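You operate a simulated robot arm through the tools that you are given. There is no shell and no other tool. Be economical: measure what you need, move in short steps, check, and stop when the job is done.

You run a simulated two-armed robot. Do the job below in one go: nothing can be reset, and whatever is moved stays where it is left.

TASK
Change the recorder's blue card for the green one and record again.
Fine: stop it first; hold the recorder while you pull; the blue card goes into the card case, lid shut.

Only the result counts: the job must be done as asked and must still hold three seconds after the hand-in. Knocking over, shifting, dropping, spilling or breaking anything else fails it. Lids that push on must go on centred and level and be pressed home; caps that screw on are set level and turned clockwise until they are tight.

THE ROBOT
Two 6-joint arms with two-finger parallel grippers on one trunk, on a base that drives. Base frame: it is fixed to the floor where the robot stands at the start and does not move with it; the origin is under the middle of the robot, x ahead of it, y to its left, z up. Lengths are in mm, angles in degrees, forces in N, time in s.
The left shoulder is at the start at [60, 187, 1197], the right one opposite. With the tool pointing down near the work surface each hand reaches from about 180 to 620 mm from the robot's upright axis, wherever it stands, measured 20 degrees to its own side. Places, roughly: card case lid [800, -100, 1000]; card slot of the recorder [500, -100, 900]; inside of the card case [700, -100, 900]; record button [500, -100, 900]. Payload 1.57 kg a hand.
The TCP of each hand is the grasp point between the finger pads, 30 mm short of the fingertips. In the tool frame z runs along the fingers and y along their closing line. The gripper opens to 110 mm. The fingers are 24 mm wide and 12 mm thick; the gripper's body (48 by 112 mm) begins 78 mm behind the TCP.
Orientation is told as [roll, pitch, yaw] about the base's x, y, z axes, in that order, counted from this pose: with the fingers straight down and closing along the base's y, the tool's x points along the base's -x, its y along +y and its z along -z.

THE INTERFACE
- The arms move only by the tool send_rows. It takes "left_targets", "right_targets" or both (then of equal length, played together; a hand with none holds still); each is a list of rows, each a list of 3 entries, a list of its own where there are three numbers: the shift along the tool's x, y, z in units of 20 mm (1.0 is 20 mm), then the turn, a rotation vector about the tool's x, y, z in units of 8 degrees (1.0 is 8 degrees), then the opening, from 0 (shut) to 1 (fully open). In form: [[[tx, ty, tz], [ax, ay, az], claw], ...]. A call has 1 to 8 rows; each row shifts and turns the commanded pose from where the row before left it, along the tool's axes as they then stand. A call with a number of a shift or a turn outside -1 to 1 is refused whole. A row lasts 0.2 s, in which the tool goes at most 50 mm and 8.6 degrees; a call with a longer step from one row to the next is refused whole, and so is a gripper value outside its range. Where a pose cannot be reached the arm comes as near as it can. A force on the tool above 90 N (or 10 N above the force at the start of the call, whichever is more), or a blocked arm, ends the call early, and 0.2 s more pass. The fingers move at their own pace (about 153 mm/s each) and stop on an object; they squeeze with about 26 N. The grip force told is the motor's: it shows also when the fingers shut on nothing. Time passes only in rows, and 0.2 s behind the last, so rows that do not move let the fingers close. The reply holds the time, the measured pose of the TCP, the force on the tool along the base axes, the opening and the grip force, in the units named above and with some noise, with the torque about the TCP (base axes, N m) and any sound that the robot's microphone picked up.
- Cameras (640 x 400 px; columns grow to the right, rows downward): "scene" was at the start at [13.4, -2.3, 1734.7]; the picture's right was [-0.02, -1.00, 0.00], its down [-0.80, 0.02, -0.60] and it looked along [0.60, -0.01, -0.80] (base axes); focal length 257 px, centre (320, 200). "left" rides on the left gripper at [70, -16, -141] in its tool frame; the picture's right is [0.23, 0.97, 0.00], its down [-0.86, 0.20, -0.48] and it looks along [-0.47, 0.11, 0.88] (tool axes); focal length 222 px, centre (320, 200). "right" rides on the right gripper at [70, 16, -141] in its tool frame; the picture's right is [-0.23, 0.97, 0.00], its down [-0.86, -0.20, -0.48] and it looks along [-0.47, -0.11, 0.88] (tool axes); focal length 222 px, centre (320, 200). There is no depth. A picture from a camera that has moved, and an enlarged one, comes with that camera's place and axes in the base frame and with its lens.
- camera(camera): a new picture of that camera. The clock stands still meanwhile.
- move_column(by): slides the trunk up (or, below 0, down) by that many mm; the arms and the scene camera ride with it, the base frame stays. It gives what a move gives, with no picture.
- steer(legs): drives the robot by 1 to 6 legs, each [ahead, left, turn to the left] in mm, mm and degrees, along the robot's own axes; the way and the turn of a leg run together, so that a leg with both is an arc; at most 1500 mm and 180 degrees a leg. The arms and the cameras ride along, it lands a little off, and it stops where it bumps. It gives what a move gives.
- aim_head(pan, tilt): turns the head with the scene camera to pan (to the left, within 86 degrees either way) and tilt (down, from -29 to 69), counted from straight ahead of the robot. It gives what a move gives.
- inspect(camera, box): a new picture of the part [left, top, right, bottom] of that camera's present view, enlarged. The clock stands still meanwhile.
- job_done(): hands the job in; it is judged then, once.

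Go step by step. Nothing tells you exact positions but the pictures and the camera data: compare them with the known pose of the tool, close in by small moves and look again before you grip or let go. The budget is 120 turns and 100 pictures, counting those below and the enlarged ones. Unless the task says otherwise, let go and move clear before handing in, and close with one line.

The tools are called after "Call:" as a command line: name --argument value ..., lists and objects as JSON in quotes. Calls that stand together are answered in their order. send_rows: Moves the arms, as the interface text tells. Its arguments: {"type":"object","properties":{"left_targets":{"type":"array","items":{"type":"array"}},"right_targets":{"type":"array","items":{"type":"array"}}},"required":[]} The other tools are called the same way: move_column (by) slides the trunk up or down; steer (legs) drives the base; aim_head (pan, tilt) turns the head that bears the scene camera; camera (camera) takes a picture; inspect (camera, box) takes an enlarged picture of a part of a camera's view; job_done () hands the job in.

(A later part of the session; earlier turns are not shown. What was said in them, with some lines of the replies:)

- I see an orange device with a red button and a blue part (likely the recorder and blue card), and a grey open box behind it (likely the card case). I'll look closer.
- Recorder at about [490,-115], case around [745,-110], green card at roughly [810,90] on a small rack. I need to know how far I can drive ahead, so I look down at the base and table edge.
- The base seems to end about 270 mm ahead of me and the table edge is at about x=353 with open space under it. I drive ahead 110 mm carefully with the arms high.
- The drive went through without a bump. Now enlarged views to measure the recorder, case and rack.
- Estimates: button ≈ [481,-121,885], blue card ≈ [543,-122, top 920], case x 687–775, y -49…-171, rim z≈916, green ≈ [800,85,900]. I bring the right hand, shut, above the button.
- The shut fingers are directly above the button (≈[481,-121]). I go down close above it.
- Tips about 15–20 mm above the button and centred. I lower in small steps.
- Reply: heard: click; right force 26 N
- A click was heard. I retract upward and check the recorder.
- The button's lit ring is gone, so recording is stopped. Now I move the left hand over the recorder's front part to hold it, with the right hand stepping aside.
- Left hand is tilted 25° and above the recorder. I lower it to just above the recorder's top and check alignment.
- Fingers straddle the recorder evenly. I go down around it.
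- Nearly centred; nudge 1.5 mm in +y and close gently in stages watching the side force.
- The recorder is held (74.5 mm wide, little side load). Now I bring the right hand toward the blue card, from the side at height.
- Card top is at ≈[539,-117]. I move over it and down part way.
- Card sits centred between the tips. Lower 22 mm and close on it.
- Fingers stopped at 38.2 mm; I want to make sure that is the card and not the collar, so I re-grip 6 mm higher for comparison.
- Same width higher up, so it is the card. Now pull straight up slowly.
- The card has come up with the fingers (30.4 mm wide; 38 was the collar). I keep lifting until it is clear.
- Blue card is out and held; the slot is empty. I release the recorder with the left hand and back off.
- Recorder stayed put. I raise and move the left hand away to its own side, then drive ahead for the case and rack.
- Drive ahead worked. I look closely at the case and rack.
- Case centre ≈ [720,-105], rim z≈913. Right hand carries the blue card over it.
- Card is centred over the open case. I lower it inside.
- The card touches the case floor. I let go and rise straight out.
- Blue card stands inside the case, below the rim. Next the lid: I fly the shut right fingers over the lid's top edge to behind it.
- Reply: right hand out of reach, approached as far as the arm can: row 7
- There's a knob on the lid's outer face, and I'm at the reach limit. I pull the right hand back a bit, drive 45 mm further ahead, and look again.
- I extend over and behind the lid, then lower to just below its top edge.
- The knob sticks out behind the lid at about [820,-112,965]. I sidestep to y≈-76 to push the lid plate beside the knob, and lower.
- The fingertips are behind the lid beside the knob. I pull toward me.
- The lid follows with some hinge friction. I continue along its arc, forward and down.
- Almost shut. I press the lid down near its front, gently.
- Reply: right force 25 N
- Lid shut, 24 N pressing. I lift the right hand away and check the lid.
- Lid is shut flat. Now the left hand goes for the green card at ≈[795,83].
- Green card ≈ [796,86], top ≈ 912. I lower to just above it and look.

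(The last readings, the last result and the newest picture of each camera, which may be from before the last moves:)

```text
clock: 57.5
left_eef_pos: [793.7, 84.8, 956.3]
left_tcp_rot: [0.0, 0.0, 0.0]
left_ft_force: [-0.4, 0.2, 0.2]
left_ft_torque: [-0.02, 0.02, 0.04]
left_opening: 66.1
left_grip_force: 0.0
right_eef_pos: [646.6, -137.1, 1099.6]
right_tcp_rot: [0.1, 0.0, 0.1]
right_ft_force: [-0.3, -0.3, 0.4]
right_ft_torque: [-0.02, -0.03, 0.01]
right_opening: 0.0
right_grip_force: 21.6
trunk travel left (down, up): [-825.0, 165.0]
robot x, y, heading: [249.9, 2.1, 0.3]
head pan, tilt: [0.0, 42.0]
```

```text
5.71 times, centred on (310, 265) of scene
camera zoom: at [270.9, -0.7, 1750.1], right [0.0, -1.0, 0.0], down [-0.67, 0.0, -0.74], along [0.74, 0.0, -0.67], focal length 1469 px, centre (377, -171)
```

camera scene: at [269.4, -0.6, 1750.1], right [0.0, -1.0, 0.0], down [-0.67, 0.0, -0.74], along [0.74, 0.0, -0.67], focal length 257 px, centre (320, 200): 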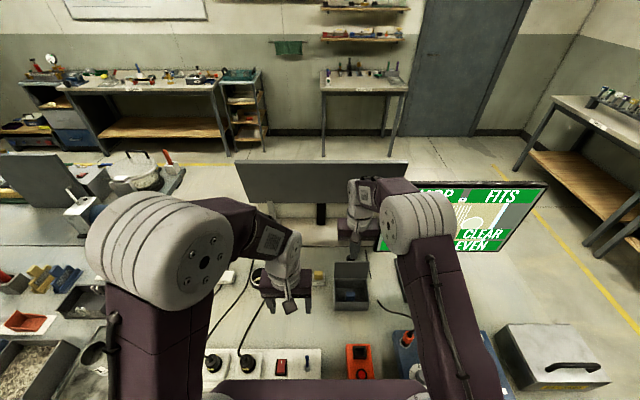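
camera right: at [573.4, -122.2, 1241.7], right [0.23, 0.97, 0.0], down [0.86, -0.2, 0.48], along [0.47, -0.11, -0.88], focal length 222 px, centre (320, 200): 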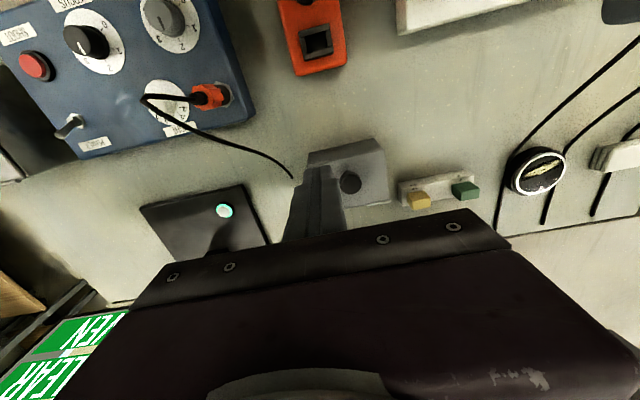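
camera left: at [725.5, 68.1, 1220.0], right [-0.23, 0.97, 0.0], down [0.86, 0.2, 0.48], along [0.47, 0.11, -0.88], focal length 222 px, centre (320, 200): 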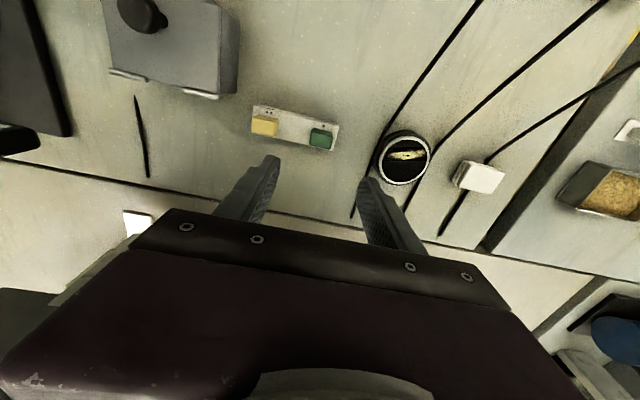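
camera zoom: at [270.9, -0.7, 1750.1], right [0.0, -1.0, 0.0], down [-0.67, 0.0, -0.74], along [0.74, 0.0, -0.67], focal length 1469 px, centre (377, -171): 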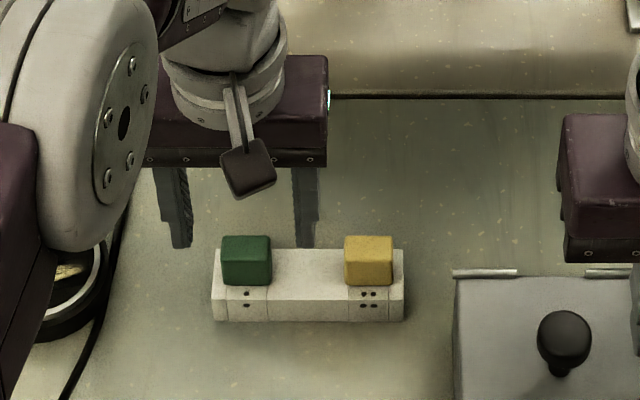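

Shift +5 mm x, +2 mm y, lower so the tips flank the upper head, and close slowly.

Call:
send_rows --left_targets '[[[-0.25, 0.1, 0], [0, 0, 0], 0.6], [[0, 0, 0.6], [0, 0, 0], 0.6], [[0, 0, 0.6], [0, 0, 0], 0.55], [[0, 0, 0], [0, 0, 0], 0.45], [[0, 0, 0], [0, 0, 0], 0.38]]'

Call:
inspect --camera "left" --box '[220, 80, 420, 220]'

Call:
inspect --camera "scene" --box '[260, 230, 360, 300]'

```text
clock: 58.7
left_eef_pos: [798.6, 87.1, 933.1]
left_tcp_rot: [0.0, 0.0, 0.1]
left_ft_force: [1.0, 0.0, 0.0]
left_ft_torque: [0.0, -0.04, -0.01]
left_opening: 41.7
left_grip_force: 0.0
right_eef_pos: [643.8, -137.3, 1099.3]
right_tcp_rot: [0.0, 0.0, 0.1]
right_ft_force: [0.0, -0.4, 0.2]
right_ft_torque: [-0.01, -0.01, -0.03]
right_opening: 0.0
right_grip_force: 21.1
trunk travel left (down, up): [-825.0, 165.0]
robot x, y, heading: [247.1, -1.5, 0.1]
head pan, tilt: [0.0, 42.0]
```

```text
2.86 times, centred on (320, 150) of left
camera zoom: at [730.0, 71.9, 1076.0], right [-0.23, 0.97, 0.0], down [0.85, 0.2, 0.48], along [0.47, 0.11, -0.88], focal length 635 px, centre (320, 343)
```

zoom: 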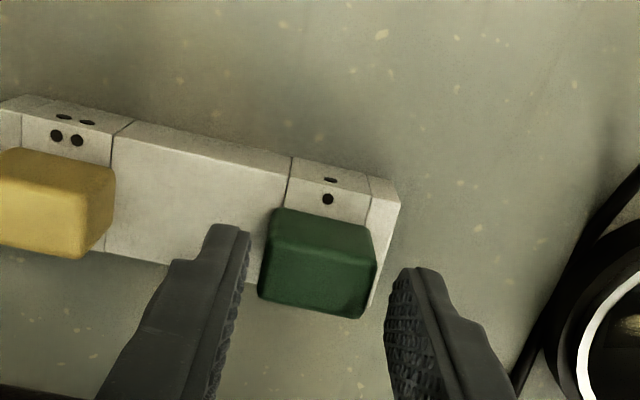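

```text
5.71 times, centred on (310, 265) of scene
camera zoom: at [271.0, -0.7, 1750.1], right [0.0, -1.0, 0.0], down [-0.67, 0.0, -0.74], along [0.74, 0.0, -0.67], focal length 1469 px, centre (377, -171)
```

zoom: 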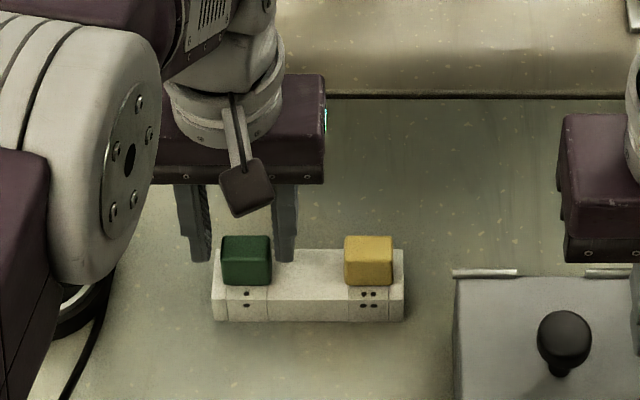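

Tips overlap the head by about 16 mm. Close and grip.

Call:
send_rows --left_targets '[[[0, 0, 0.1], [0, 0, 0], 0.34], [[0, 0, 0], [0, 0, 0], 0.3], [[0, 0, 0], [0, 0, 0], 0.25], [[0, 0, 0], [0, 0, 0], 0.15], [[0, 0, 0], [0, 0, 0], 0.15]]'

Call:
inspect --camera "left" --box '[220, 80, 420, 220]'

```text
clock: 59.9
left_eef_pos: [799.3, 86.2, 931.1]
left_tcp_rot: [0.0, 0.0, 0.0]
left_ft_force: [-0.4, 1.3, -0.6]
left_ft_torque: [0.04, 0.01, -0.01]
left_opening: 30.5
left_grip_force: 25.8
right_eef_pos: [645.0, -137.5, 1099.3]
right_tcp_rot: [0.0, 0.0, 0.0]
right_ft_force: [-1.2, -0.4, 0.4]
right_ft_torque: [0.0, 0.01, -0.01]
right_opening: 0.1
right_grip_force: 20.7
trunk travel left (down, up): [-825.0, 165.0]
robot x, y, heading: [246.9, -1.7, 0.1]
head pan, tilt: [0.0, 42.0]
```

```text
2.86 times, centred on (320, 150) of left
camera zoom: at [730.3, 71.4, 1073.7], right [-0.23, 0.97, 0.0], down [0.85, 0.2, 0.48], along [0.47, 0.11, -0.88], focal length 635 px, centre (320, 343)
```

zoom: 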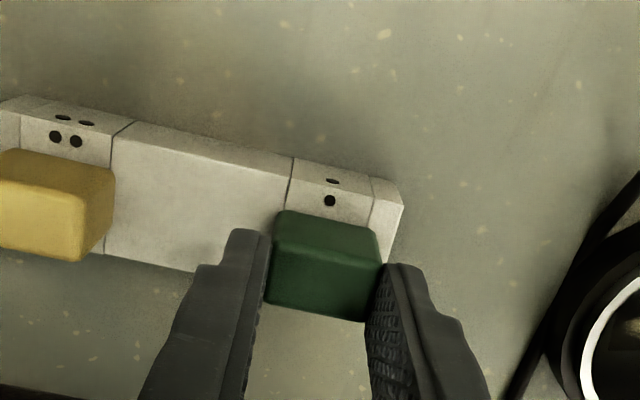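

Gripped (30.5 mm). Lift slowly, straight up.

Call:
send_rows --left_targets '[[[0, 0, -0.2], [0, 0, 0], 0.15], [[0, 0, -0.3], [0, 0, 0], 0.15], [[0, 0, -0.4], [0, 0, 0], 0.15], [[0, 0, -0.6], [0, 0, 0], 0.15], [[0, 0, -1], [0, 0, 0], 0.15], [[0, 0, -1], [0, 0, 0], 0.15], [[0, 0, -1], [0, 0, 0], 0.15], [[0, 0, -1], [0, 0, 0], 0.15]]'

Call:
inspect --camera "left" --box '[200, 60, 440, 220]'

Call:
inspect --camera "scene" --box '[240, 190, 380, 300]'

```text
clock: 61.7
left_eef_pos: [801.7, 87.7, 1040.3]
left_tcp_rot: [0.0, -0.1, 0.0]
left_ft_force: [-0.2, -0.1, -0.2]
left_ft_torque: [-0.01, -0.01, 0.01]
left_opening: 30.4
left_grip_force: 26.2
right_eef_pos: [644.1, -136.1, 1099.2]
right_tcp_rot: [0.0, 0.0, 0.2]
right_ft_force: [0.5, 0.4, 0.2]
right_ft_torque: [0.01, -0.02, 0.02]
right_opening: 0.0
right_grip_force: 21.4
trunk travel left (down, up): [-825.0, 165.0]
robot x, y, heading: [246.8, 2.6, 0.1]
head pan, tilt: [0.0, 42.0]
```

```text
2.50 times, centred on (320, 140) of left
camera zoom: at [731.9, 71.7, 1183.2], right [-0.23, 0.97, 0.0], down [0.86, 0.2, 0.48], along [0.47, 0.11, -0.88], focal length 555 px, centre (320, 350)
```

zoom: 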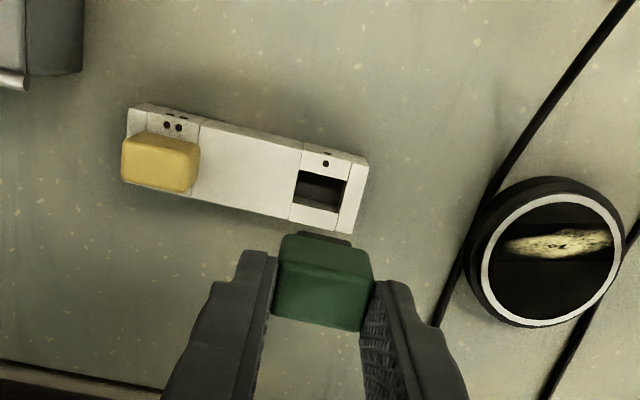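

```text
3.64 times, centred on (310, 245) of scene
camera zoom: at [270.6, -0.7, 1750.1], right [0.0, -1.0, 0.0], down [-0.67, 0.0, -0.74], along [0.74, 0.0, -0.67], focal length 935 px, centre (356, 36)
```

zoom: 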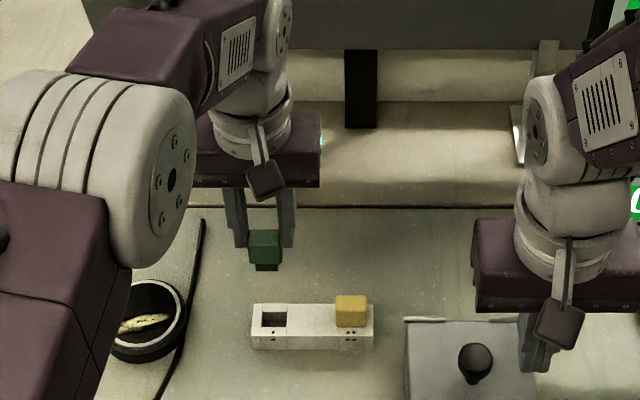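

Green card is out and clean. I raise it, retract, and drive back 140 mm for a comfortable reach to the recorder; the right hand moves to its side.

Call:
send_rows --left_targets '[[[0, 0, -0.8], [0, 0, 0], 0.15], [[0, 0, -0.8], [0, 0, 0], 0.15], [[0.9, 0, -0.8], [0, 0, 0], 0.15], [[1, 0, 0], [0, 0, 0], 0.15], [[1, 0, 0], [0, 0, 0], 0.15], [[1, 0, 0], [0, 0, 0], 0.15], [[1, 0, 0], [0, 0, 0], 0.15], [[0.5, 0, 0], [0, 0, 0], 0.15]]' --right_targets '[[[0.5, -0.7, 0], [0, 0, 0], 0], [[0.5, -0.7, 0], [0, 0, 0], 0], [[0.5, -0.7, 0], [0, 0, 0], 0], [[0.5, -0.7, 0], [0, 0, 0], 0], [[0.5, -0.7, 0], [0, 0, 0], 0], [[0.5, -0.7, 0], [0, 0, 0], 0], [[0.5, -0.7, 0], [0, 0, 0], 0], [[0, 0, 0], [0, 0, 0], 0]]'

Call:
steer --legs '[[-140, 0, 0]]'

Call:
aim_head --pan 0 --tilt 50

Call:
camera --camera "scene"

Call:
camera --camera "left"

```text
clock: 63.5
left_eef_pos: [692.3, 87.7, 1087.7]
left_tcp_rot: [0.0, 0.0, 0.0]
left_ft_force: [-0.5, -0.2, 0.0]
left_ft_torque: [0.0, -0.02, 0.0]
left_opening: 30.5
left_grip_force: 26.4
right_eef_pos: [574.7, -236.4, 1099.3]
right_tcp_rot: [0.0, 0.0, 0.1]
right_ft_force: [0.2, 1.1, 0.2]
right_ft_torque: [0.02, 0.0, 0.02]
right_opening: 0.0
right_grip_force: 21.5
trunk travel left (down, up): [-825.0, 165.0]
robot x, y, heading: [247.8, -1.2, 0.0]
head pan, tilt: [0.0, 42.0]
```

```text
clock: 64.8
left_eef_pos: [551.9, 86.7, 1087.2]
left_tcp_rot: [-0.1, 0.0, 0.1]
left_ft_force: [0.2, 0.1, 0.0]
left_ft_torque: [-0.02, -0.02, 0.01]
left_opening: 30.6
left_grip_force: 25.8
right_eef_pos: [436.1, -238.1, 1100.3]
right_tcp_rot: [-0.1, 0.1, 0.0]
right_ft_force: [0.8, 0.1, -0.2]
right_ft_torque: [0.01, 0.04, -0.01]
right_opening: 0.0
right_grip_force: 21.5
trunk travel left (down, up): [-825.0, 165.0]
robot x, y, heading: [107.9, -4.1, 0.0]
head pan, tilt: [0.0, 42.0]
```

```text
clock: 65.5
left_eef_pos: [550.4, 87.4, 1088.0]
left_tcp_rot: [0.0, 0.0, 0.0]
left_ft_force: [0.3, 0.7, -0.1]
left_ft_torque: [0.01, -0.02, 0.0]
left_opening: 30.7
left_grip_force: 26.4
right_eef_pos: [432.8, -236.1, 1100.5]
right_tcp_rot: [0.1, 0.0, 0.0]
right_ft_force: [-0.2, 0.6, -0.2]
right_ft_torque: [-0.03, 0.03, -0.02]
right_opening: 0.3
right_grip_force: 21.1
trunk travel left (down, up): [-825.0, 165.0]
robot x, y, heading: [109.8, -0.0, -0.0]
head pan, tilt: [0.0, 50.0]
```

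```text
30 pictures are left
camera scene: at [123.0, -0.8, 1738.9], right [0.0, -1.0, 0.0], down [-0.77, 0.0, -0.64], along [0.64, 0.0, -0.77], focal length 257 px, centre (320, 200)
```

scene: 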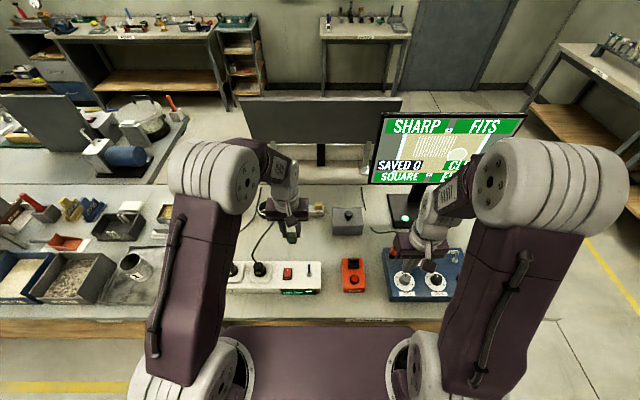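

```text
29 pictures are left
camera left: at [481.7, 71.3, 1231.2], right [-0.23, 0.97, 0.0], down [0.85, 0.2, 0.48], along [0.47, 0.11, -0.88], focal length 222 px, centre (320, 200)
```

left: 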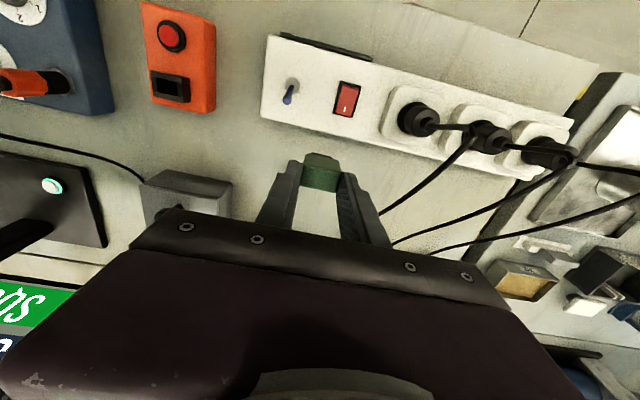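

Recorder is in view with its empty slot. I move the left hand with the green card over it.

Call:
send_rows --left_targets '[[[0.07, -1, 0], [0, 0, 0], 0.15], [[0.07, -1, 0], [0, 0, 0], 0.15], [[0.07, -1, 0], [0, 0, 0], 0.15], [[0.07, -1, 0], [0, 0, 0], 0.15], [[0.07, -1, 0], [0, 0, 0], 0.15], [[0.07, -1, 0], [0, 0, 0], 0.15], [[0.07, -1, 0], [0, 0, 0], 0.15], [[0.07, -1, 0], [0, 0, 0], 0.15]]'

Call:
send_rows --left_targets '[[[0.05, -1, 0], [0, 0, 0], 0.15], [[0, -1, 0.9], [0, 0, 0], 0.15], [[0, -0.15, 0.9], [0, 0, 0], 0.15], [[0, 0, 0.9], [0, 0, 0], 0.15], [[0, 0, 0.8], [0, 0, 0], 0.15], [[0, 0, 0], [0, 0, 0], 0.15]]'

Call:
inspect --camera "left" --box '[220, 60, 420, 220]'

Call:
inspect --camera "scene" --box '[300, 200, 420, 300]'

```text
clock: 67.3
left_eef_pos: [538.8, -73.8, 1088.5]
left_tcp_rot: [0.0, -0.1, -0.1]
left_ft_force: [0.9, -0.4, -0.5]
left_ft_torque: [-0.02, -0.02, -0.01]
left_opening: 30.6
left_grip_force: 25.5
right_eef_pos: [432.3, -237.9, 1100.1]
right_tcp_rot: [0.0, 0.0, -0.1]
right_ft_force: [-0.2, -0.3, 1.0]
right_ft_torque: [0.0, -0.02, 0.02]
right_opening: 0.0
right_grip_force: 21.4
trunk travel left (down, up): [-825.0, 165.0]
robot x, y, heading: [109.6, 4.1, -0.0]
head pan, tilt: [0.0, 50.0]
```

```text
clock: 68.7
left_eef_pos: [539.4, -115.7, 1018.9]
left_tcp_rot: [0.1, -0.1, 0.1]
left_ft_force: [-0.1, -0.6, 0.1]
left_ft_torque: [0.02, 0.03, -0.01]
left_opening: 30.3
left_grip_force: 26.5
right_eef_pos: [432.7, -237.4, 1099.3]
right_tcp_rot: [0.0, 0.0, 0.0]
right_ft_force: [1.1, 0.3, 0.0]
right_ft_torque: [0.0, -0.01, -0.01]
right_opening: 0.0
right_grip_force: 21.6
trunk travel left (down, up): [-825.0, 165.0]
robot x, y, heading: [106.1, -3.3, -0.2]
head pan, tilt: [0.0, 50.0]
```

```text
2.50 times, centred on (320, 140) of left
camera zoom: at [469.7, -131.0, 1160.9], right [-0.23, 0.97, 0.0], down [0.85, 0.2, 0.48], along [0.47, 0.11, -0.88], focal length 555 px, centre (320, 350)
```

zoom: 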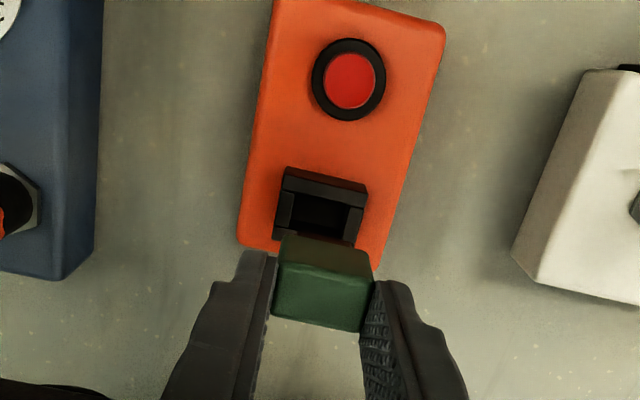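

```text
4.00 times, centred on (360, 250) of scene
camera zoom: at [123.1, -0.5, 1738.9], right [0.0, -1.0, 0.0], down [-0.77, 0.0, -0.64], along [0.64, 0.0, -0.77], focal length 1028 px, centre (160, 0)
```

zoom: 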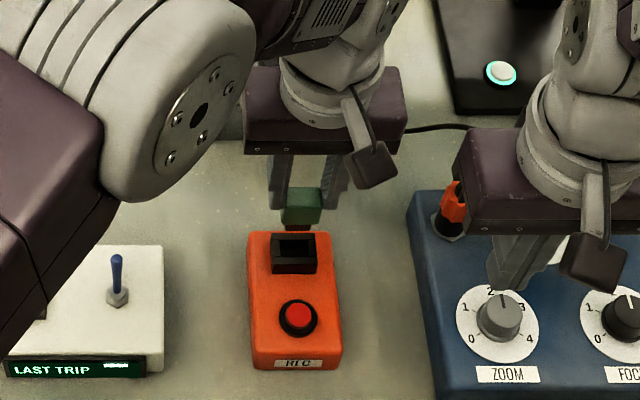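

Card and slot nearly line up: I correct +1.5 mm x, −1 mm y and lower until the stem is just above the collar.

Call:
send_rows --left_targets '[[[-0.07, -0.05, 0.6], [0, 0, 0], 0.15], [[0, 0, 0.6], [0, 0, 0], 0.15], [[0, 0, 0.5], [0, 0, 0], 0.15], [[0, 0, 0], [0, 0, 0], 0.15]]'

Call:
inspect --camera "left" --box '[240, 90, 400, 210]'

Call:
inspect --camera "scene" --box '[330, 220, 400, 280]'

```text
clock: 69.7
left_eef_pos: [541.4, -117.1, 986.2]
left_tcp_rot: [0.0, -0.1, 0.0]
left_ft_force: [0.7, -0.2, -0.5]
left_ft_torque: [0.01, -0.01, -0.01]
left_opening: 30.4
left_grip_force: 25.9
right_eef_pos: [432.7, -236.3, 1100.2]
right_tcp_rot: [0.0, 0.0, 0.0]
right_ft_force: [0.3, 0.2, 0.3]
right_ft_torque: [-0.02, 0.01, 0.02]
right_opening: 0.0
right_grip_force: 21.3
trunk travel left (down, up): [-825.0, 165.0]
robot x, y, heading: [107.6, 0.0, -0.1]
head pan, tilt: [0.0, 50.0]
```

```text
3.33 times, centred on (320, 150) of left
camera zoom: at [471.3, -132.2, 1127.7], right [-0.23, 0.97, 0.0], down [0.86, 0.2, 0.48], along [0.47, 0.11, -0.88], focal length 740 px, centre (320, 367)
```

zoom: 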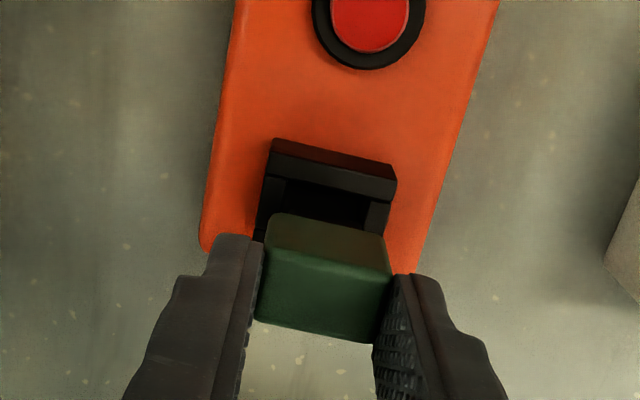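

```text
6.67 times, centred on (365, 250) of scene
camera zoom: at [123.3, -1.1, 1738.9], right [0.0, -1.0, 0.0], down [-0.77, 0.0, -0.64], along [0.64, 0.0, -0.77], focal length 1714 px, centre (20, -133)
```

zoom: 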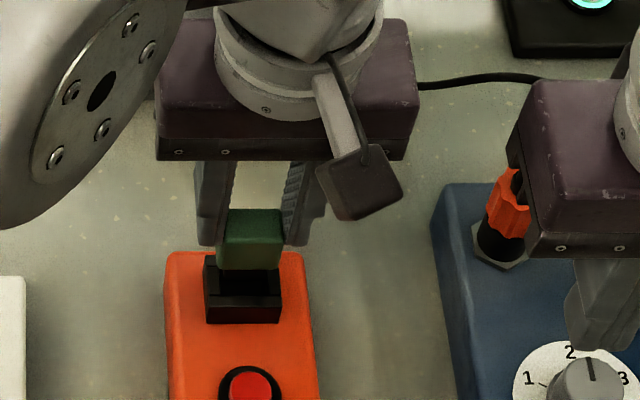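

Alignment estimates agree within about 2 mm; I nudge +1.5 mm x, −1 mm y and feel my way in with small downward steps.

Call:
send_rows --left_targets '[[[-0.07, -0.05, 0], [0, 0, 0], 0.15], [[0, 0, 0.25], [0, 0, 0], 0.15], [[0, 0, 0.2], [0, 0, 0], 0.15], [[0, 0, 0.15], [0, 0, 0], 0.15], [[0, 0, 0], [0, 0, 0], 0.15]]'

```text
clock: 70.9
left_eef_pos: [541.1, -118.6, 973.2]
left_tcp_rot: [-0.1, -0.3, 0.0]
left_ft_force: [0.7, 0.2, 20.5]
left_ft_torque: [0.02, -0.12, 0.0]
left_opening: 30.3
left_grip_force: 26.1
right_eef_pos: [429.8, -236.2, 1100.9]
right_tcp_rot: [0.0, -0.1, 0.0]
right_ft_force: [-0.7, 0.0, 0.1]
right_ft_torque: [-0.02, -0.01, -0.01]
right_opening: 0.0
right_grip_force: 21.4
trunk travel left (down, up): [-825.0, 165.0]
robot x, y, heading: [106.9, -0.9, -0.2]
head pan, tilt: [0.0, 50.0]
```

Call:
inspect --camera "left" --box '[240, 90, 400, 210]'

Call:
inspect --camera "scene" --box '[340, 235, 390, 275]'

```text
3.33 times, centred on (320, 150) of left
camera zoom: at [470.8, -133.8, 1116.6], right [-0.23, 0.97, 0.0], down [0.85, 0.2, 0.48], along [0.47, 0.11, -0.88], focal length 740 px, centre (320, 367)
```

zoom: 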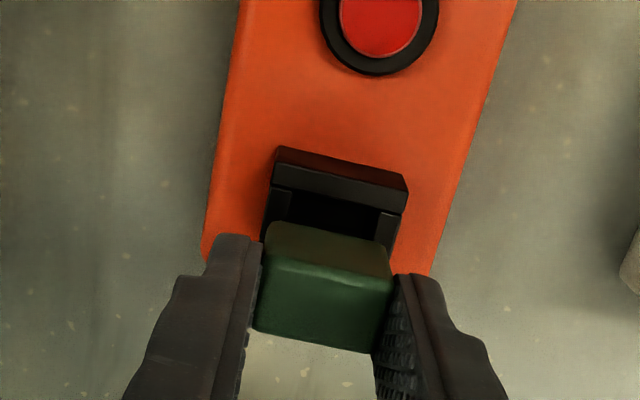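

```text
10.00 times, centred on (365, 255) of scene
camera zoom: at [119.8, 0.4, 1739.0], right [0.0, -1.0, 0.0], down [-0.76, 0.0, -0.64], along [0.64, 0.0, -0.76], focal length 2571 px, centre (-130, -350)
```

zoom: 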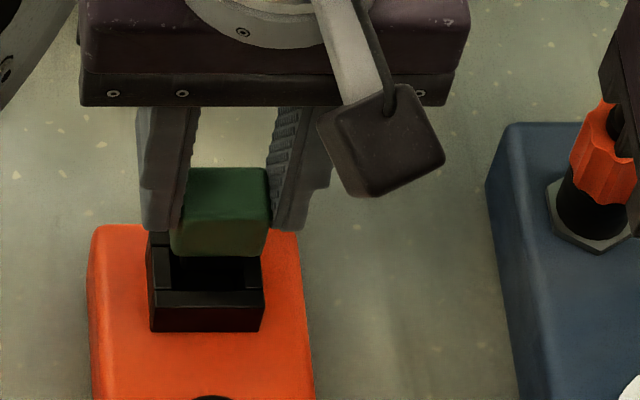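

The torque says the stem touches the collar's rear wall. I lift slightly, shift −2.5 mm in x and +1 mm in y, and feel down again.

Call:
send_rows --left_targets '[[[0, 0, -0.2], [0, 0, 0], 0.15], [[0.12, 0.05, 0], [0, 0, 0], 0.15], [[0, 0, 0.1], [0, 0, 0], 0.15], [[0, 0, 0.1], [0, 0, 0], 0.15], [[0, 0, 0.1], [0, 0, 0], 0.15], [[0, 0, 0], [0, 0, 0], 0.15]]'

```text
clock: 72.3
left_eef_pos: [536.6, -116.6, 971.2]
left_tcp_rot: [-0.1, -0.2, 0.1]
left_ft_force: [0.7, -0.7, 23.2]
left_ft_torque: [-0.06, -0.18, 0.01]
left_opening: 30.4
left_grip_force: 26.1
right_eef_pos: [431.2, -237.0, 1100.5]
right_tcp_rot: [0.1, -0.1, 0.0]
right_ft_force: [0.2, 0.1, -0.1]
right_ft_torque: [0.03, 0.02, 0.0]
right_opening: 0.0
right_grip_force: 21.5
trunk travel left (down, up): [-825.0, 165.0]
robot x, y, heading: [106.2, 2.1, 0.0]
head pan, tilt: [0.0, 50.0]
```

Still rear-wall contact. I slide toward −x under light pressure to find the opening.

Call:
send_rows --left_targets '[[[0.05, 0, -0.03], [0, 0, 0], 0.15], [[0.05, 0, 0], [0, 0, 0], 0.15], [[0.05, 0, 0], [0, 0, 0], 0.15], [[0, 0, 0], [0, 0, 0], 0.15]]'

```text
clock: 73.3
left_eef_pos: [535.6, -117.2, 971.2]
left_tcp_rot: [0.2, 0.1, 0.0]
left_ft_force: [0.6, -0.9, 0.2]
left_ft_torque: [-0.01, 0.02, -0.02]
left_opening: 30.5
left_grip_force: 26.3
right_eef_pos: [433.1, -236.8, 1101.5]
right_tcp_rot: [0.0, 0.0, -0.1]
right_ft_force: [-0.3, 0.5, -0.3]
right_ft_torque: [-0.02, -0.01, 0.0]
right_opening: 0.1
right_grip_force: 20.9
trunk travel left (down, up): [-825.0, 165.0]
robot x, y, heading: [106.4, 3.0, 0.2]
head pan, tilt: [0.0, 50.0]
```

The force vanished: the stem has dropped into the opening. I push straight down in small steps.

Call:
send_rows --left_targets '[[[0, 0, 0.15], [0, 0, 0], 0.15], [[0, 0, 0.15], [0, 0, 0], 0.15], [[0, 0, 0.15], [0, 0, 0], 0.15], [[0, 0, 0], [0, 0, 0], 0.15]]'

```text
clock: 74.3
left_eef_pos: [535.5, -118.0, 962.0]
left_tcp_rot: [0.0, 0.0, 0.0]
left_ft_force: [-1.5, 1.6, 2.6]
left_ft_torque: [0.05, 0.0, 0.0]
left_opening: 30.8
left_grip_force: 25.7
right_eef_pos: [432.6, -237.1, 1100.0]
right_tcp_rot: [0.0, 0.1, 0.0]
right_ft_force: [1.1, 0.5, 0.4]
right_ft_torque: [0.03, 0.0, -0.02]
right_opening: 0.1
right_grip_force: 21.5
trunk travel left (down, up): [-825.0, 165.0]
robot x, y, heading: [106.6, 3.0, -0.2]
head pan, tilt: [0.0, 50.0]
```

Call:
send_rows --left_targets '[[[0, 0, 0.15], [0, 0, 0], 0.15], [[0, 0, 0.15], [0, 0, 0], 0.15], [[0, 0, 0.15], [0, 0, 0], 0.15], [[0, 0, 0], [0, 0, 0], 0.15]]'

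Call:
inspect --camera "scene" --box '[340, 235, 390, 275]'

```text
clock: 75.3
left_eef_pos: [536.0, -117.5, 953.9]
left_tcp_rot: [0.0, -0.3, 0.0]
left_ft_force: [3.1, 0.4, 21.8]
left_ft_torque: [0.04, -0.06, 0.0]
left_opening: 30.4
left_grip_force: 25.9
right_eef_pos: [431.2, -235.8, 1101.2]
right_tcp_rot: [0.0, -0.1, 0.1]
right_ft_force: [0.0, 0.2, 0.1]
right_ft_torque: [-0.01, 0.03, -0.01]
right_opening: 0.0
right_grip_force: 20.6
trunk travel left (down, up): [-825.0, 165.0]
robot x, y, heading: [108.0, 0.3, -0.0]
head pan, tilt: [0.0, 50.0]
```

```text
10.00 times, centred on (365, 255) of scene
camera zoom: at [121.0, -0.3, 1739.1], right [0.0, -1.0, 0.0], down [-0.77, 0.0, -0.64], along [0.64, 0.0, -0.77], focal length 2571 px, centre (-130, -350)
```

zoom: 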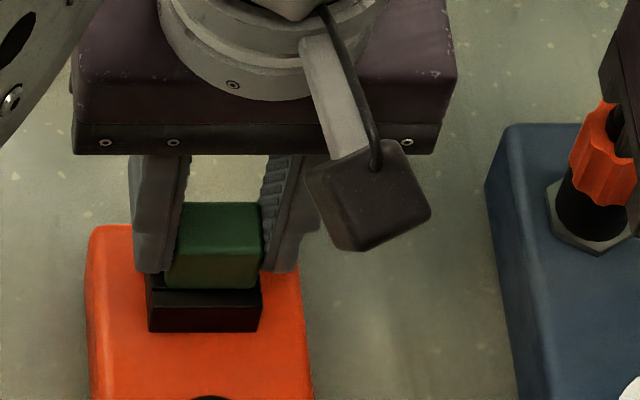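

The card is nearly home. I push a little further to seat it, watching for a click.

Call:
send_rows --left_targets '[[[0, 0, 0.08], [0, 0, 0], 0.15], [[0, 0, 0.08], [0, 0, 0], 0.15], [[0, 0, 0.08], [0, 0, 0], 0.15], [[0, 0, 0], [0, 0, 0], 0.15]]'

```text
clock: 76.3
left_eef_pos: [535.3, -117.1, 949.5]
left_tcp_rot: [0.0, -0.2, -0.1]
left_ft_force: [2.6, -5.5, 22.4]
left_ft_torque: [-0.17, -0.03, -0.01]
left_opening: 30.4
left_grip_force: 25.7
right_eef_pos: [431.1, -238.0, 1100.8]
right_tcp_rot: [-0.1, -0.1, 0.0]
right_ft_force: [1.2, 0.1, -0.1]
right_ft_torque: [-0.03, 0.01, 0.04]
right_opening: 0.0
right_grip_force: 21.1
trunk travel left (down, up): [-825.0, 165.0]
robot x, y, heading: [108.8, 4.0, 0.0]
head pan, tilt: [0.0, 50.0]
```

Call:
inspect --camera "scene" --box '[340, 235, 390, 275]'

Call:
inspect --camera "left" --box '[240, 90, 400, 210]'

```text
10.00 times, centred on (365, 255) of scene
camera zoom: at [120.5, -1.4, 1738.9], right [0.0, -1.0, 0.0], down [-0.77, 0.0, -0.64], along [0.64, 0.0, -0.77], focal length 2571 px, centre (-130, -350)
```

zoom: 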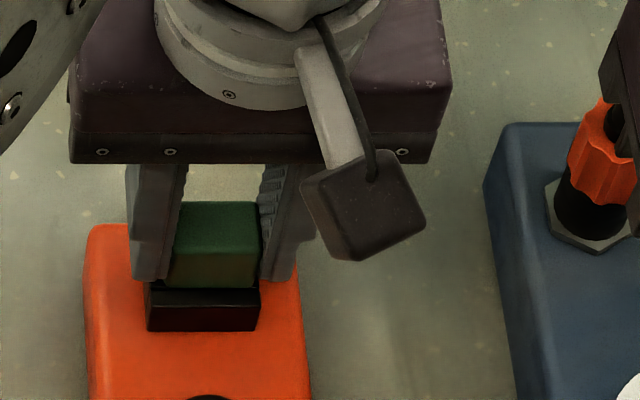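

```text
3.33 times, centred on (320, 150) of left
camera zoom: at [465.2, -133.1, 1091.8], right [-0.23, 0.97, 0.0], down [0.85, 0.2, 0.48], along [0.47, 0.11, -0.88], focal length 740 px, centre (320, 367)
```

zoom: 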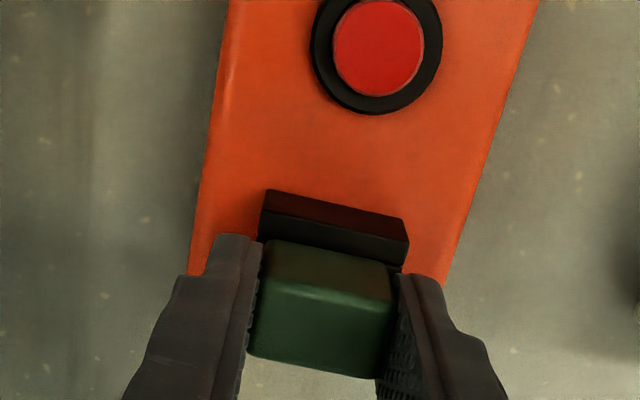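

The fingers slid down the card, so it seems seated. I release, rise, shut the fingers, and will press on its top to be sure.

Call:
send_rows --left_targets '[[[0, 0, 0], [0, 0, 0], 0.45], [[0, 0, 0], [0, 0, 0], 0.5], [[0, 0, -0.7], [0, 0, 0], 0.5], [[0, 0, -1], [0, 0, 0], 0.5], [[0, 0, -1], [0, 0, 0], 0.3], [[0.1, 0, 0], [0, 0, 0], 0], [[0, 0, 0], [0, 0, 0], 0], [[0, 0, 0], [0, 0, 0], 0]]'

Call:
inspect --camera "left" --box '[240, 70, 400, 210]'

Call:
inspect --camera "scene" --box '[330, 225, 400, 295]'

```text
clock: 78.1
left_eef_pos: [532.6, -118.0, 1001.1]
left_tcp_rot: [0.1, 0.0, 0.0]
left_ft_force: [0.5, 0.6, 0.3]
left_ft_torque: [0.03, 0.0, 0.03]
left_opening: 0.0
left_grip_force: 21.2
right_eef_pos: [433.5, -237.5, 1100.7]
right_tcp_rot: [0.1, 0.0, 0.1]
right_ft_force: [1.3, 1.0, 0.0]
right_ft_torque: [0.0, 0.0, 0.03]
right_opening: 0.1
right_grip_force: 21.9
trunk travel left (down, up): [-825.0, 165.0]
robot x, y, heading: [108.9, 0.2, -0.1]
head pan, tilt: [0.0, 50.0]
```

```text
2.86 times, centred on (320, 140) of left
camera zoom: at [463.5, -133.3, 1144.2], right [-0.23, 0.97, 0.0], down [0.85, 0.2, 0.48], along [0.47, 0.11, -0.88], focal length 635 px, centre (320, 371)
```

zoom: 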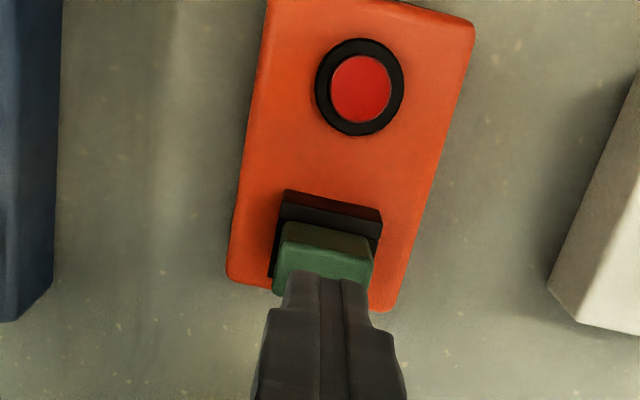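

```text
5.71 times, centred on (365, 260) of scene
camera zoom: at [123.0, -0.9, 1738.9], right [0.0, -1.0, 0.0], down [-0.77, 0.0, -0.64], along [0.64, 0.0, -0.77], focal length 1469 px, centre (63, -143)
```

zoom: 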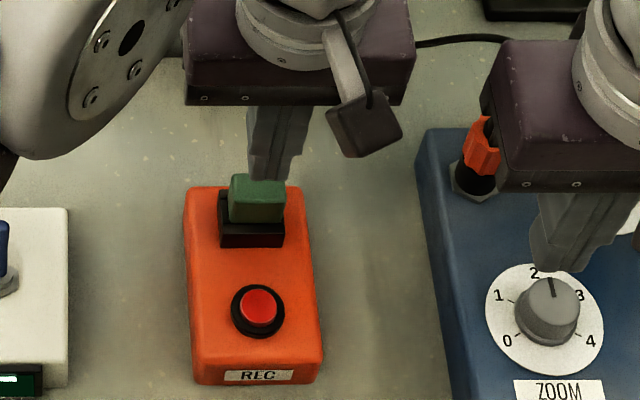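

The green card sits at the same height as the blue did. I press its top gently to make sure it's home.

Call:
send_rows --left_targets '[[[0, 0, 0.8], [0, 0, 0], 0], [[0, 0, 0.6], [0, 0, 0], 0], [[0, 0, 0.15], [0, 0, 0], 0], [[0, 0, 0.15], [0, 0, 0], 0], [[0, 0, 0.1], [0, 0, 0], 0], [[0, 0, 0], [0, 0, 0], 0]]'

```text
clock: 79.5
left_eef_pos: [533.7, -117.0, 975.4]
left_tcp_rot: [-0.6, -1.1, 0.0]
left_ft_force: [7.9, 8.2, 77.1]
left_ft_torque: [0.31, -0.61, -0.02]
left_opening: 0.2
left_grip_force: 21.4
right_eef_pos: [427.3, -233.0, 1104.2]
right_tcp_rot: [-0.1, -0.4, 0.1]
right_ft_force: [-1.1, -0.8, -0.2]
right_ft_torque: [0.01, -0.01, -0.02]
right_opening: 0.0
right_grip_force: 21.2
trunk travel left (down, up): [-825.0, 165.0]
robot x, y, heading: [105.5, -2.9, -0.1]
head pan, tilt: [0.0, 50.0]
```

77 N with no yielding: the card is home. I rise and move over the record button.

Call:
send_rows --left_targets '[[[0, 0, -0.8], [0, 0, 0], 0], [[0, 0, -1], [0, 0, 0], 0], [[0, 0, -0.6], [0, 0, 0], 0], [[0.9, 0, 0], [0, 0, 0], 0], [[0.9, 0, 0], [0, 0, 0], 0], [[0.85, 0, 0], [0, 0, 0], 0], [[0, 0, 0], [0, 0, 0], 0]]'

Call:
camera --camera "left"

```text
clock: 81.1
left_eef_pos: [481.7, -117.2, 1014.5]
left_tcp_rot: [0.0, 0.1, 0.0]
left_ft_force: [0.8, -0.9, 0.0]
left_ft_torque: [-0.02, 0.02, 0.0]
left_opening: 0.1
left_grip_force: 21.0
right_eef_pos: [433.6, -236.4, 1100.8]
right_tcp_rot: [-0.1, 0.1, 0.1]
right_ft_force: [-0.4, 0.1, 0.0]
right_ft_torque: [-0.01, 0.01, -0.02]
right_opening: 0.0
right_grip_force: 21.0
trunk travel left (down, up): [-825.0, 165.0]
robot x, y, heading: [106.3, -2.1, -0.2]
head pan, tilt: [0.0, 50.0]
```

```text
17 pictures are left
camera left: at [413.0, -133.0, 1157.6], right [-0.23, 0.97, 0.0], down [0.86, 0.2, 0.48], along [0.47, 0.11, -0.88], focal length 222 px, centre (320, 200)
```

left: 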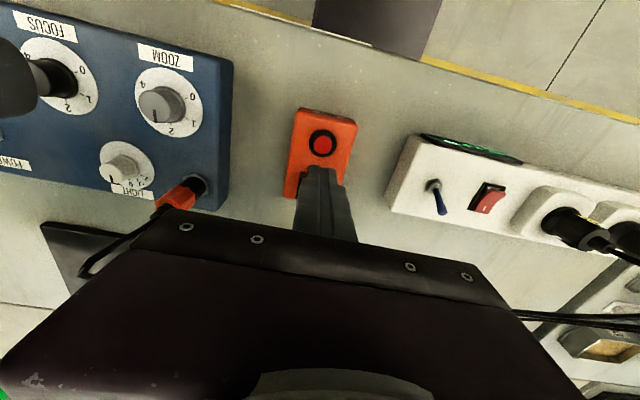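

Button under the tips at ≈[480.5,-115.5]. Descend to just above it.

Call:
send_rows --left_targets '[[[0.05, 0.07, 1], [0, 0, 0], 0], [[0, 0, 1], [0, 0, 0], 0], [[0, 0, 1], [0, 0, 0], 0], [[0, 0, 0.85], [0, 0, 0], 0], [[0, 0, 0], [0, 0, 0], 0]]'

Call:
inspect --camera "left" --box '[240, 90, 400, 210]'

```text
clock: 82.3
left_eef_pos: [480.6, -116.1, 936.2]
left_tcp_rot: [0.0, 0.0, 0.0]
left_ft_force: [-0.3, 0.1, 0.5]
left_ft_torque: [0.01, 0.02, 0.02]
left_opening: 0.0
left_grip_force: 21.5
right_eef_pos: [433.1, -237.3, 1101.0]
right_tcp_rot: [0.0, 0.1, -0.1]
right_ft_force: [0.9, -1.4, -0.2]
right_ft_torque: [0.0, 0.02, 0.02]
right_opening: 0.0
right_grip_force: 21.6
trunk travel left (down, up): [-825.0, 165.0]
robot x, y, heading: [106.7, -2.5, -0.0]
head pan, tilt: [0.0, 50.0]
```

```text
3.33 times, centred on (320, 150) of left
camera zoom: at [412.0, -131.2, 1080.0], right [-0.23, 0.97, 0.0], down [0.86, 0.2, 0.48], along [0.47, 0.11, -0.88], focal length 740 px, centre (320, 367)
```

zoom: 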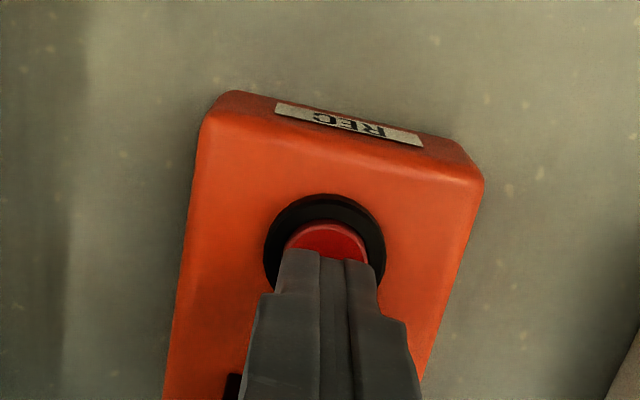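

Centred on the button. Press with small steps, as before, until it clicks once.

Call:
send_rows --left_targets '[[[0, 0, 0.25], [0, 0, 0], 0], [[0, 0, 0.15], [0, 0, 0], 0], [[0, 0, 0.1], [0, 0, 0], 0], [[0, 0, 0], [0, 0, 0], 0]]'

```text
clock: 83.3
left_eef_pos: [480.2, -116.5, 927.4]
left_tcp_rot: [-0.2, 0.0, 0.0]
left_ft_force: [0.3, -0.4, 11.9]
left_ft_torque: [-0.01, 0.04, -0.06]
left_opening: 0.0
left_grip_force: 21.4
right_eef_pos: [433.0, -236.9, 1100.6]
right_tcp_rot: [0.0, -0.2, 0.0]
right_ft_force: [-0.7, -0.4, -0.6]
right_ft_torque: [0.01, -0.04, 0.0]
right_opening: 0.0
right_grip_force: 21.0
trunk travel left (down, up): [-825.0, 165.0]
robot x, y, heading: [107.2, -2.0, -0.2]
head pan, tilt: [0.0, 50.0]
heard: click
```

A click was heard. I retract up and check the recorder.

Call:
send_rows --left_targets '[[[0, 0, -0.5], [0, 0, 0], 0], [[0, 0, -1], [0, 0, 0], 0], [[0, 0, -1], [0, 0, 0], 0], [[0, 0, -1], [0, 0, 0], 0], [[0, 0.9, -1], [0, 0, 0], 0], [[0, 1, -1], [0, 0, 0], 0], [[0, 1, 0], [0, 0, 0], 0], [[0, 1, 0], [0, 0, 0], 0]]'

Call:
inspect --camera "left" --box '[160, 80, 320, 200]'

Call:
inspect --camera "scene" --box '[280, 180, 420, 300]'

```text
clock: 85.1
left_eef_pos: [479.0, -35.4, 1036.6]
left_tcp_rot: [0.1, -0.1, 0.1]
left_ft_force: [-0.7, 0.2, -0.9]
left_ft_torque: [-0.06, -0.01, -0.01]
left_opening: 0.0
left_grip_force: 21.5
right_eef_pos: [432.9, -235.9, 1100.5]
right_tcp_rot: [0.0, 0.0, -0.1]
right_ft_force: [-0.2, 0.8, -0.5]
right_ft_torque: [0.03, -0.01, 0.01]
right_opening: 0.0
right_grip_force: 21.1
trunk travel left (down, up): [-825.0, 165.0]
robot x, y, heading: [108.1, 3.3, -0.3]
head pan, tilt: [0.0, 50.0]
```

```text
3.33 times, centred on (240, 140) of left
camera zoom: at [411.9, -51.6, 1180.0], right [-0.23, 0.97, 0.0], down [0.86, 0.2, 0.48], along [0.47, 0.11, -0.88], focal length 740 px, centre (587, 400)
```

zoom: 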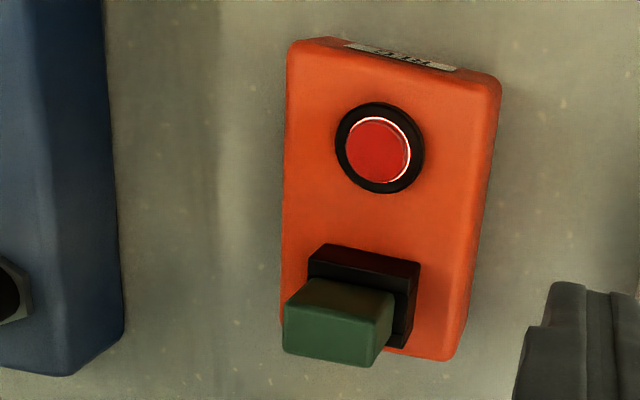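

```text
3.33 times, centred on (350, 240) of scene
camera zoom: at [123.4, 0.2, 1738.9], right [0.0, -1.0, 0.0], down [-0.77, 0.0, -0.64], along [0.64, 0.0, -0.77], focal length 857 px, centre (220, 67)
```

zoom: 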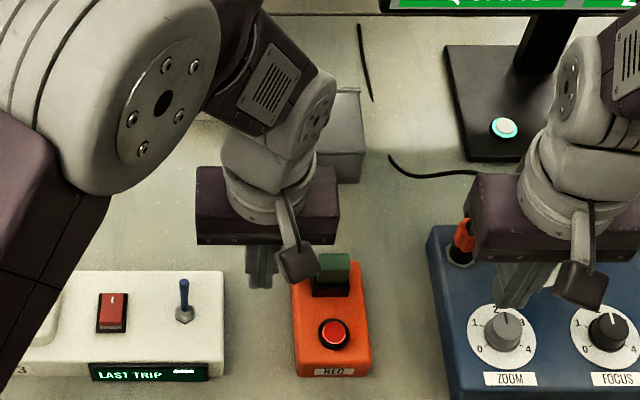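

The button's ring is lit again, so it's recording with the green card in. I move the left hand clear and check the case one last time.

Call:
send_rows --left_targets '[[[0, 1, -0.5], [0, 0, 0], 0.3], [[0, 1, -0.5], [0, 0, 0], 0.3], [[0, 1, -0.5], [0, 0, 0], 0.3], [[0, 1, -0.5], [0, 0, 0], 0.3], [[0, 1, -0.5], [0, 0, 0], 0.3], [[0, 1, -0.5], [0, 0, 0], 0.3], [[0, 0, 0], [0, 0, 0], 0.3]]'

Call:
inspect --camera "scene" --box '[270, 180, 430, 300]'

```text
clock: 86.7
left_eef_pos: [480.2, 81.7, 1097.6]
left_tcp_rot: [0.0, 0.0, 0.0]
left_ft_force: [0.1, 0.9, -0.4]
left_ft_torque: [0.0, 0.02, -0.01]
left_opening: 32.9
left_grip_force: 0.2
right_eef_pos: [433.1, -237.4, 1100.8]
right_tcp_rot: [0.0, 0.0, 0.0]
right_ft_force: [-0.2, 0.4, -0.2]
right_ft_torque: [-0.03, 0.02, 0.0]
right_opening: 0.0
right_grip_force: 20.8
trunk travel left (down, up): [-825.0, 165.0]
robot x, y, heading: [110.0, 0.5, -0.1]
head pan, tilt: [0.0, 50.0]
```

```text
3.33 times, centred on (350, 240) of scene
camera zoom: at [123.3, -1.3, 1738.9], right [0.0, -1.0, 0.0], down [-0.77, 0.0, -0.64], along [0.64, 0.0, -0.77], focal length 857 px, centre (220, 67)
```

zoom: 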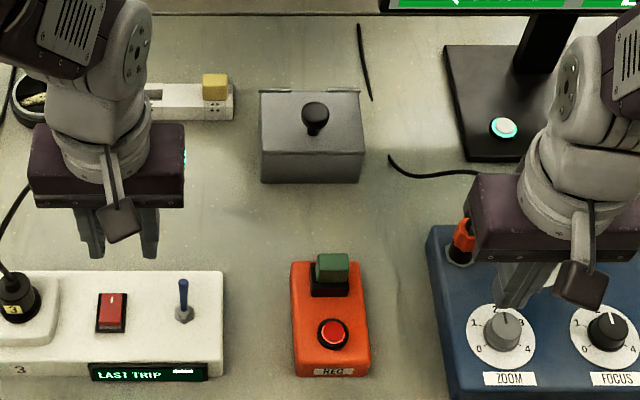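

The case lid is shut, the green card is in, the button's ring is lit, and both hands are clear, so I hand in.

Call:
job_done

```text
The job is handed in.
```

The recorder was stopped and held while I pulled the blue card. The blue card is in the card case with the lid shut, and the green card is seated in the recorder. The button's ring is lit again, so it should be recording.
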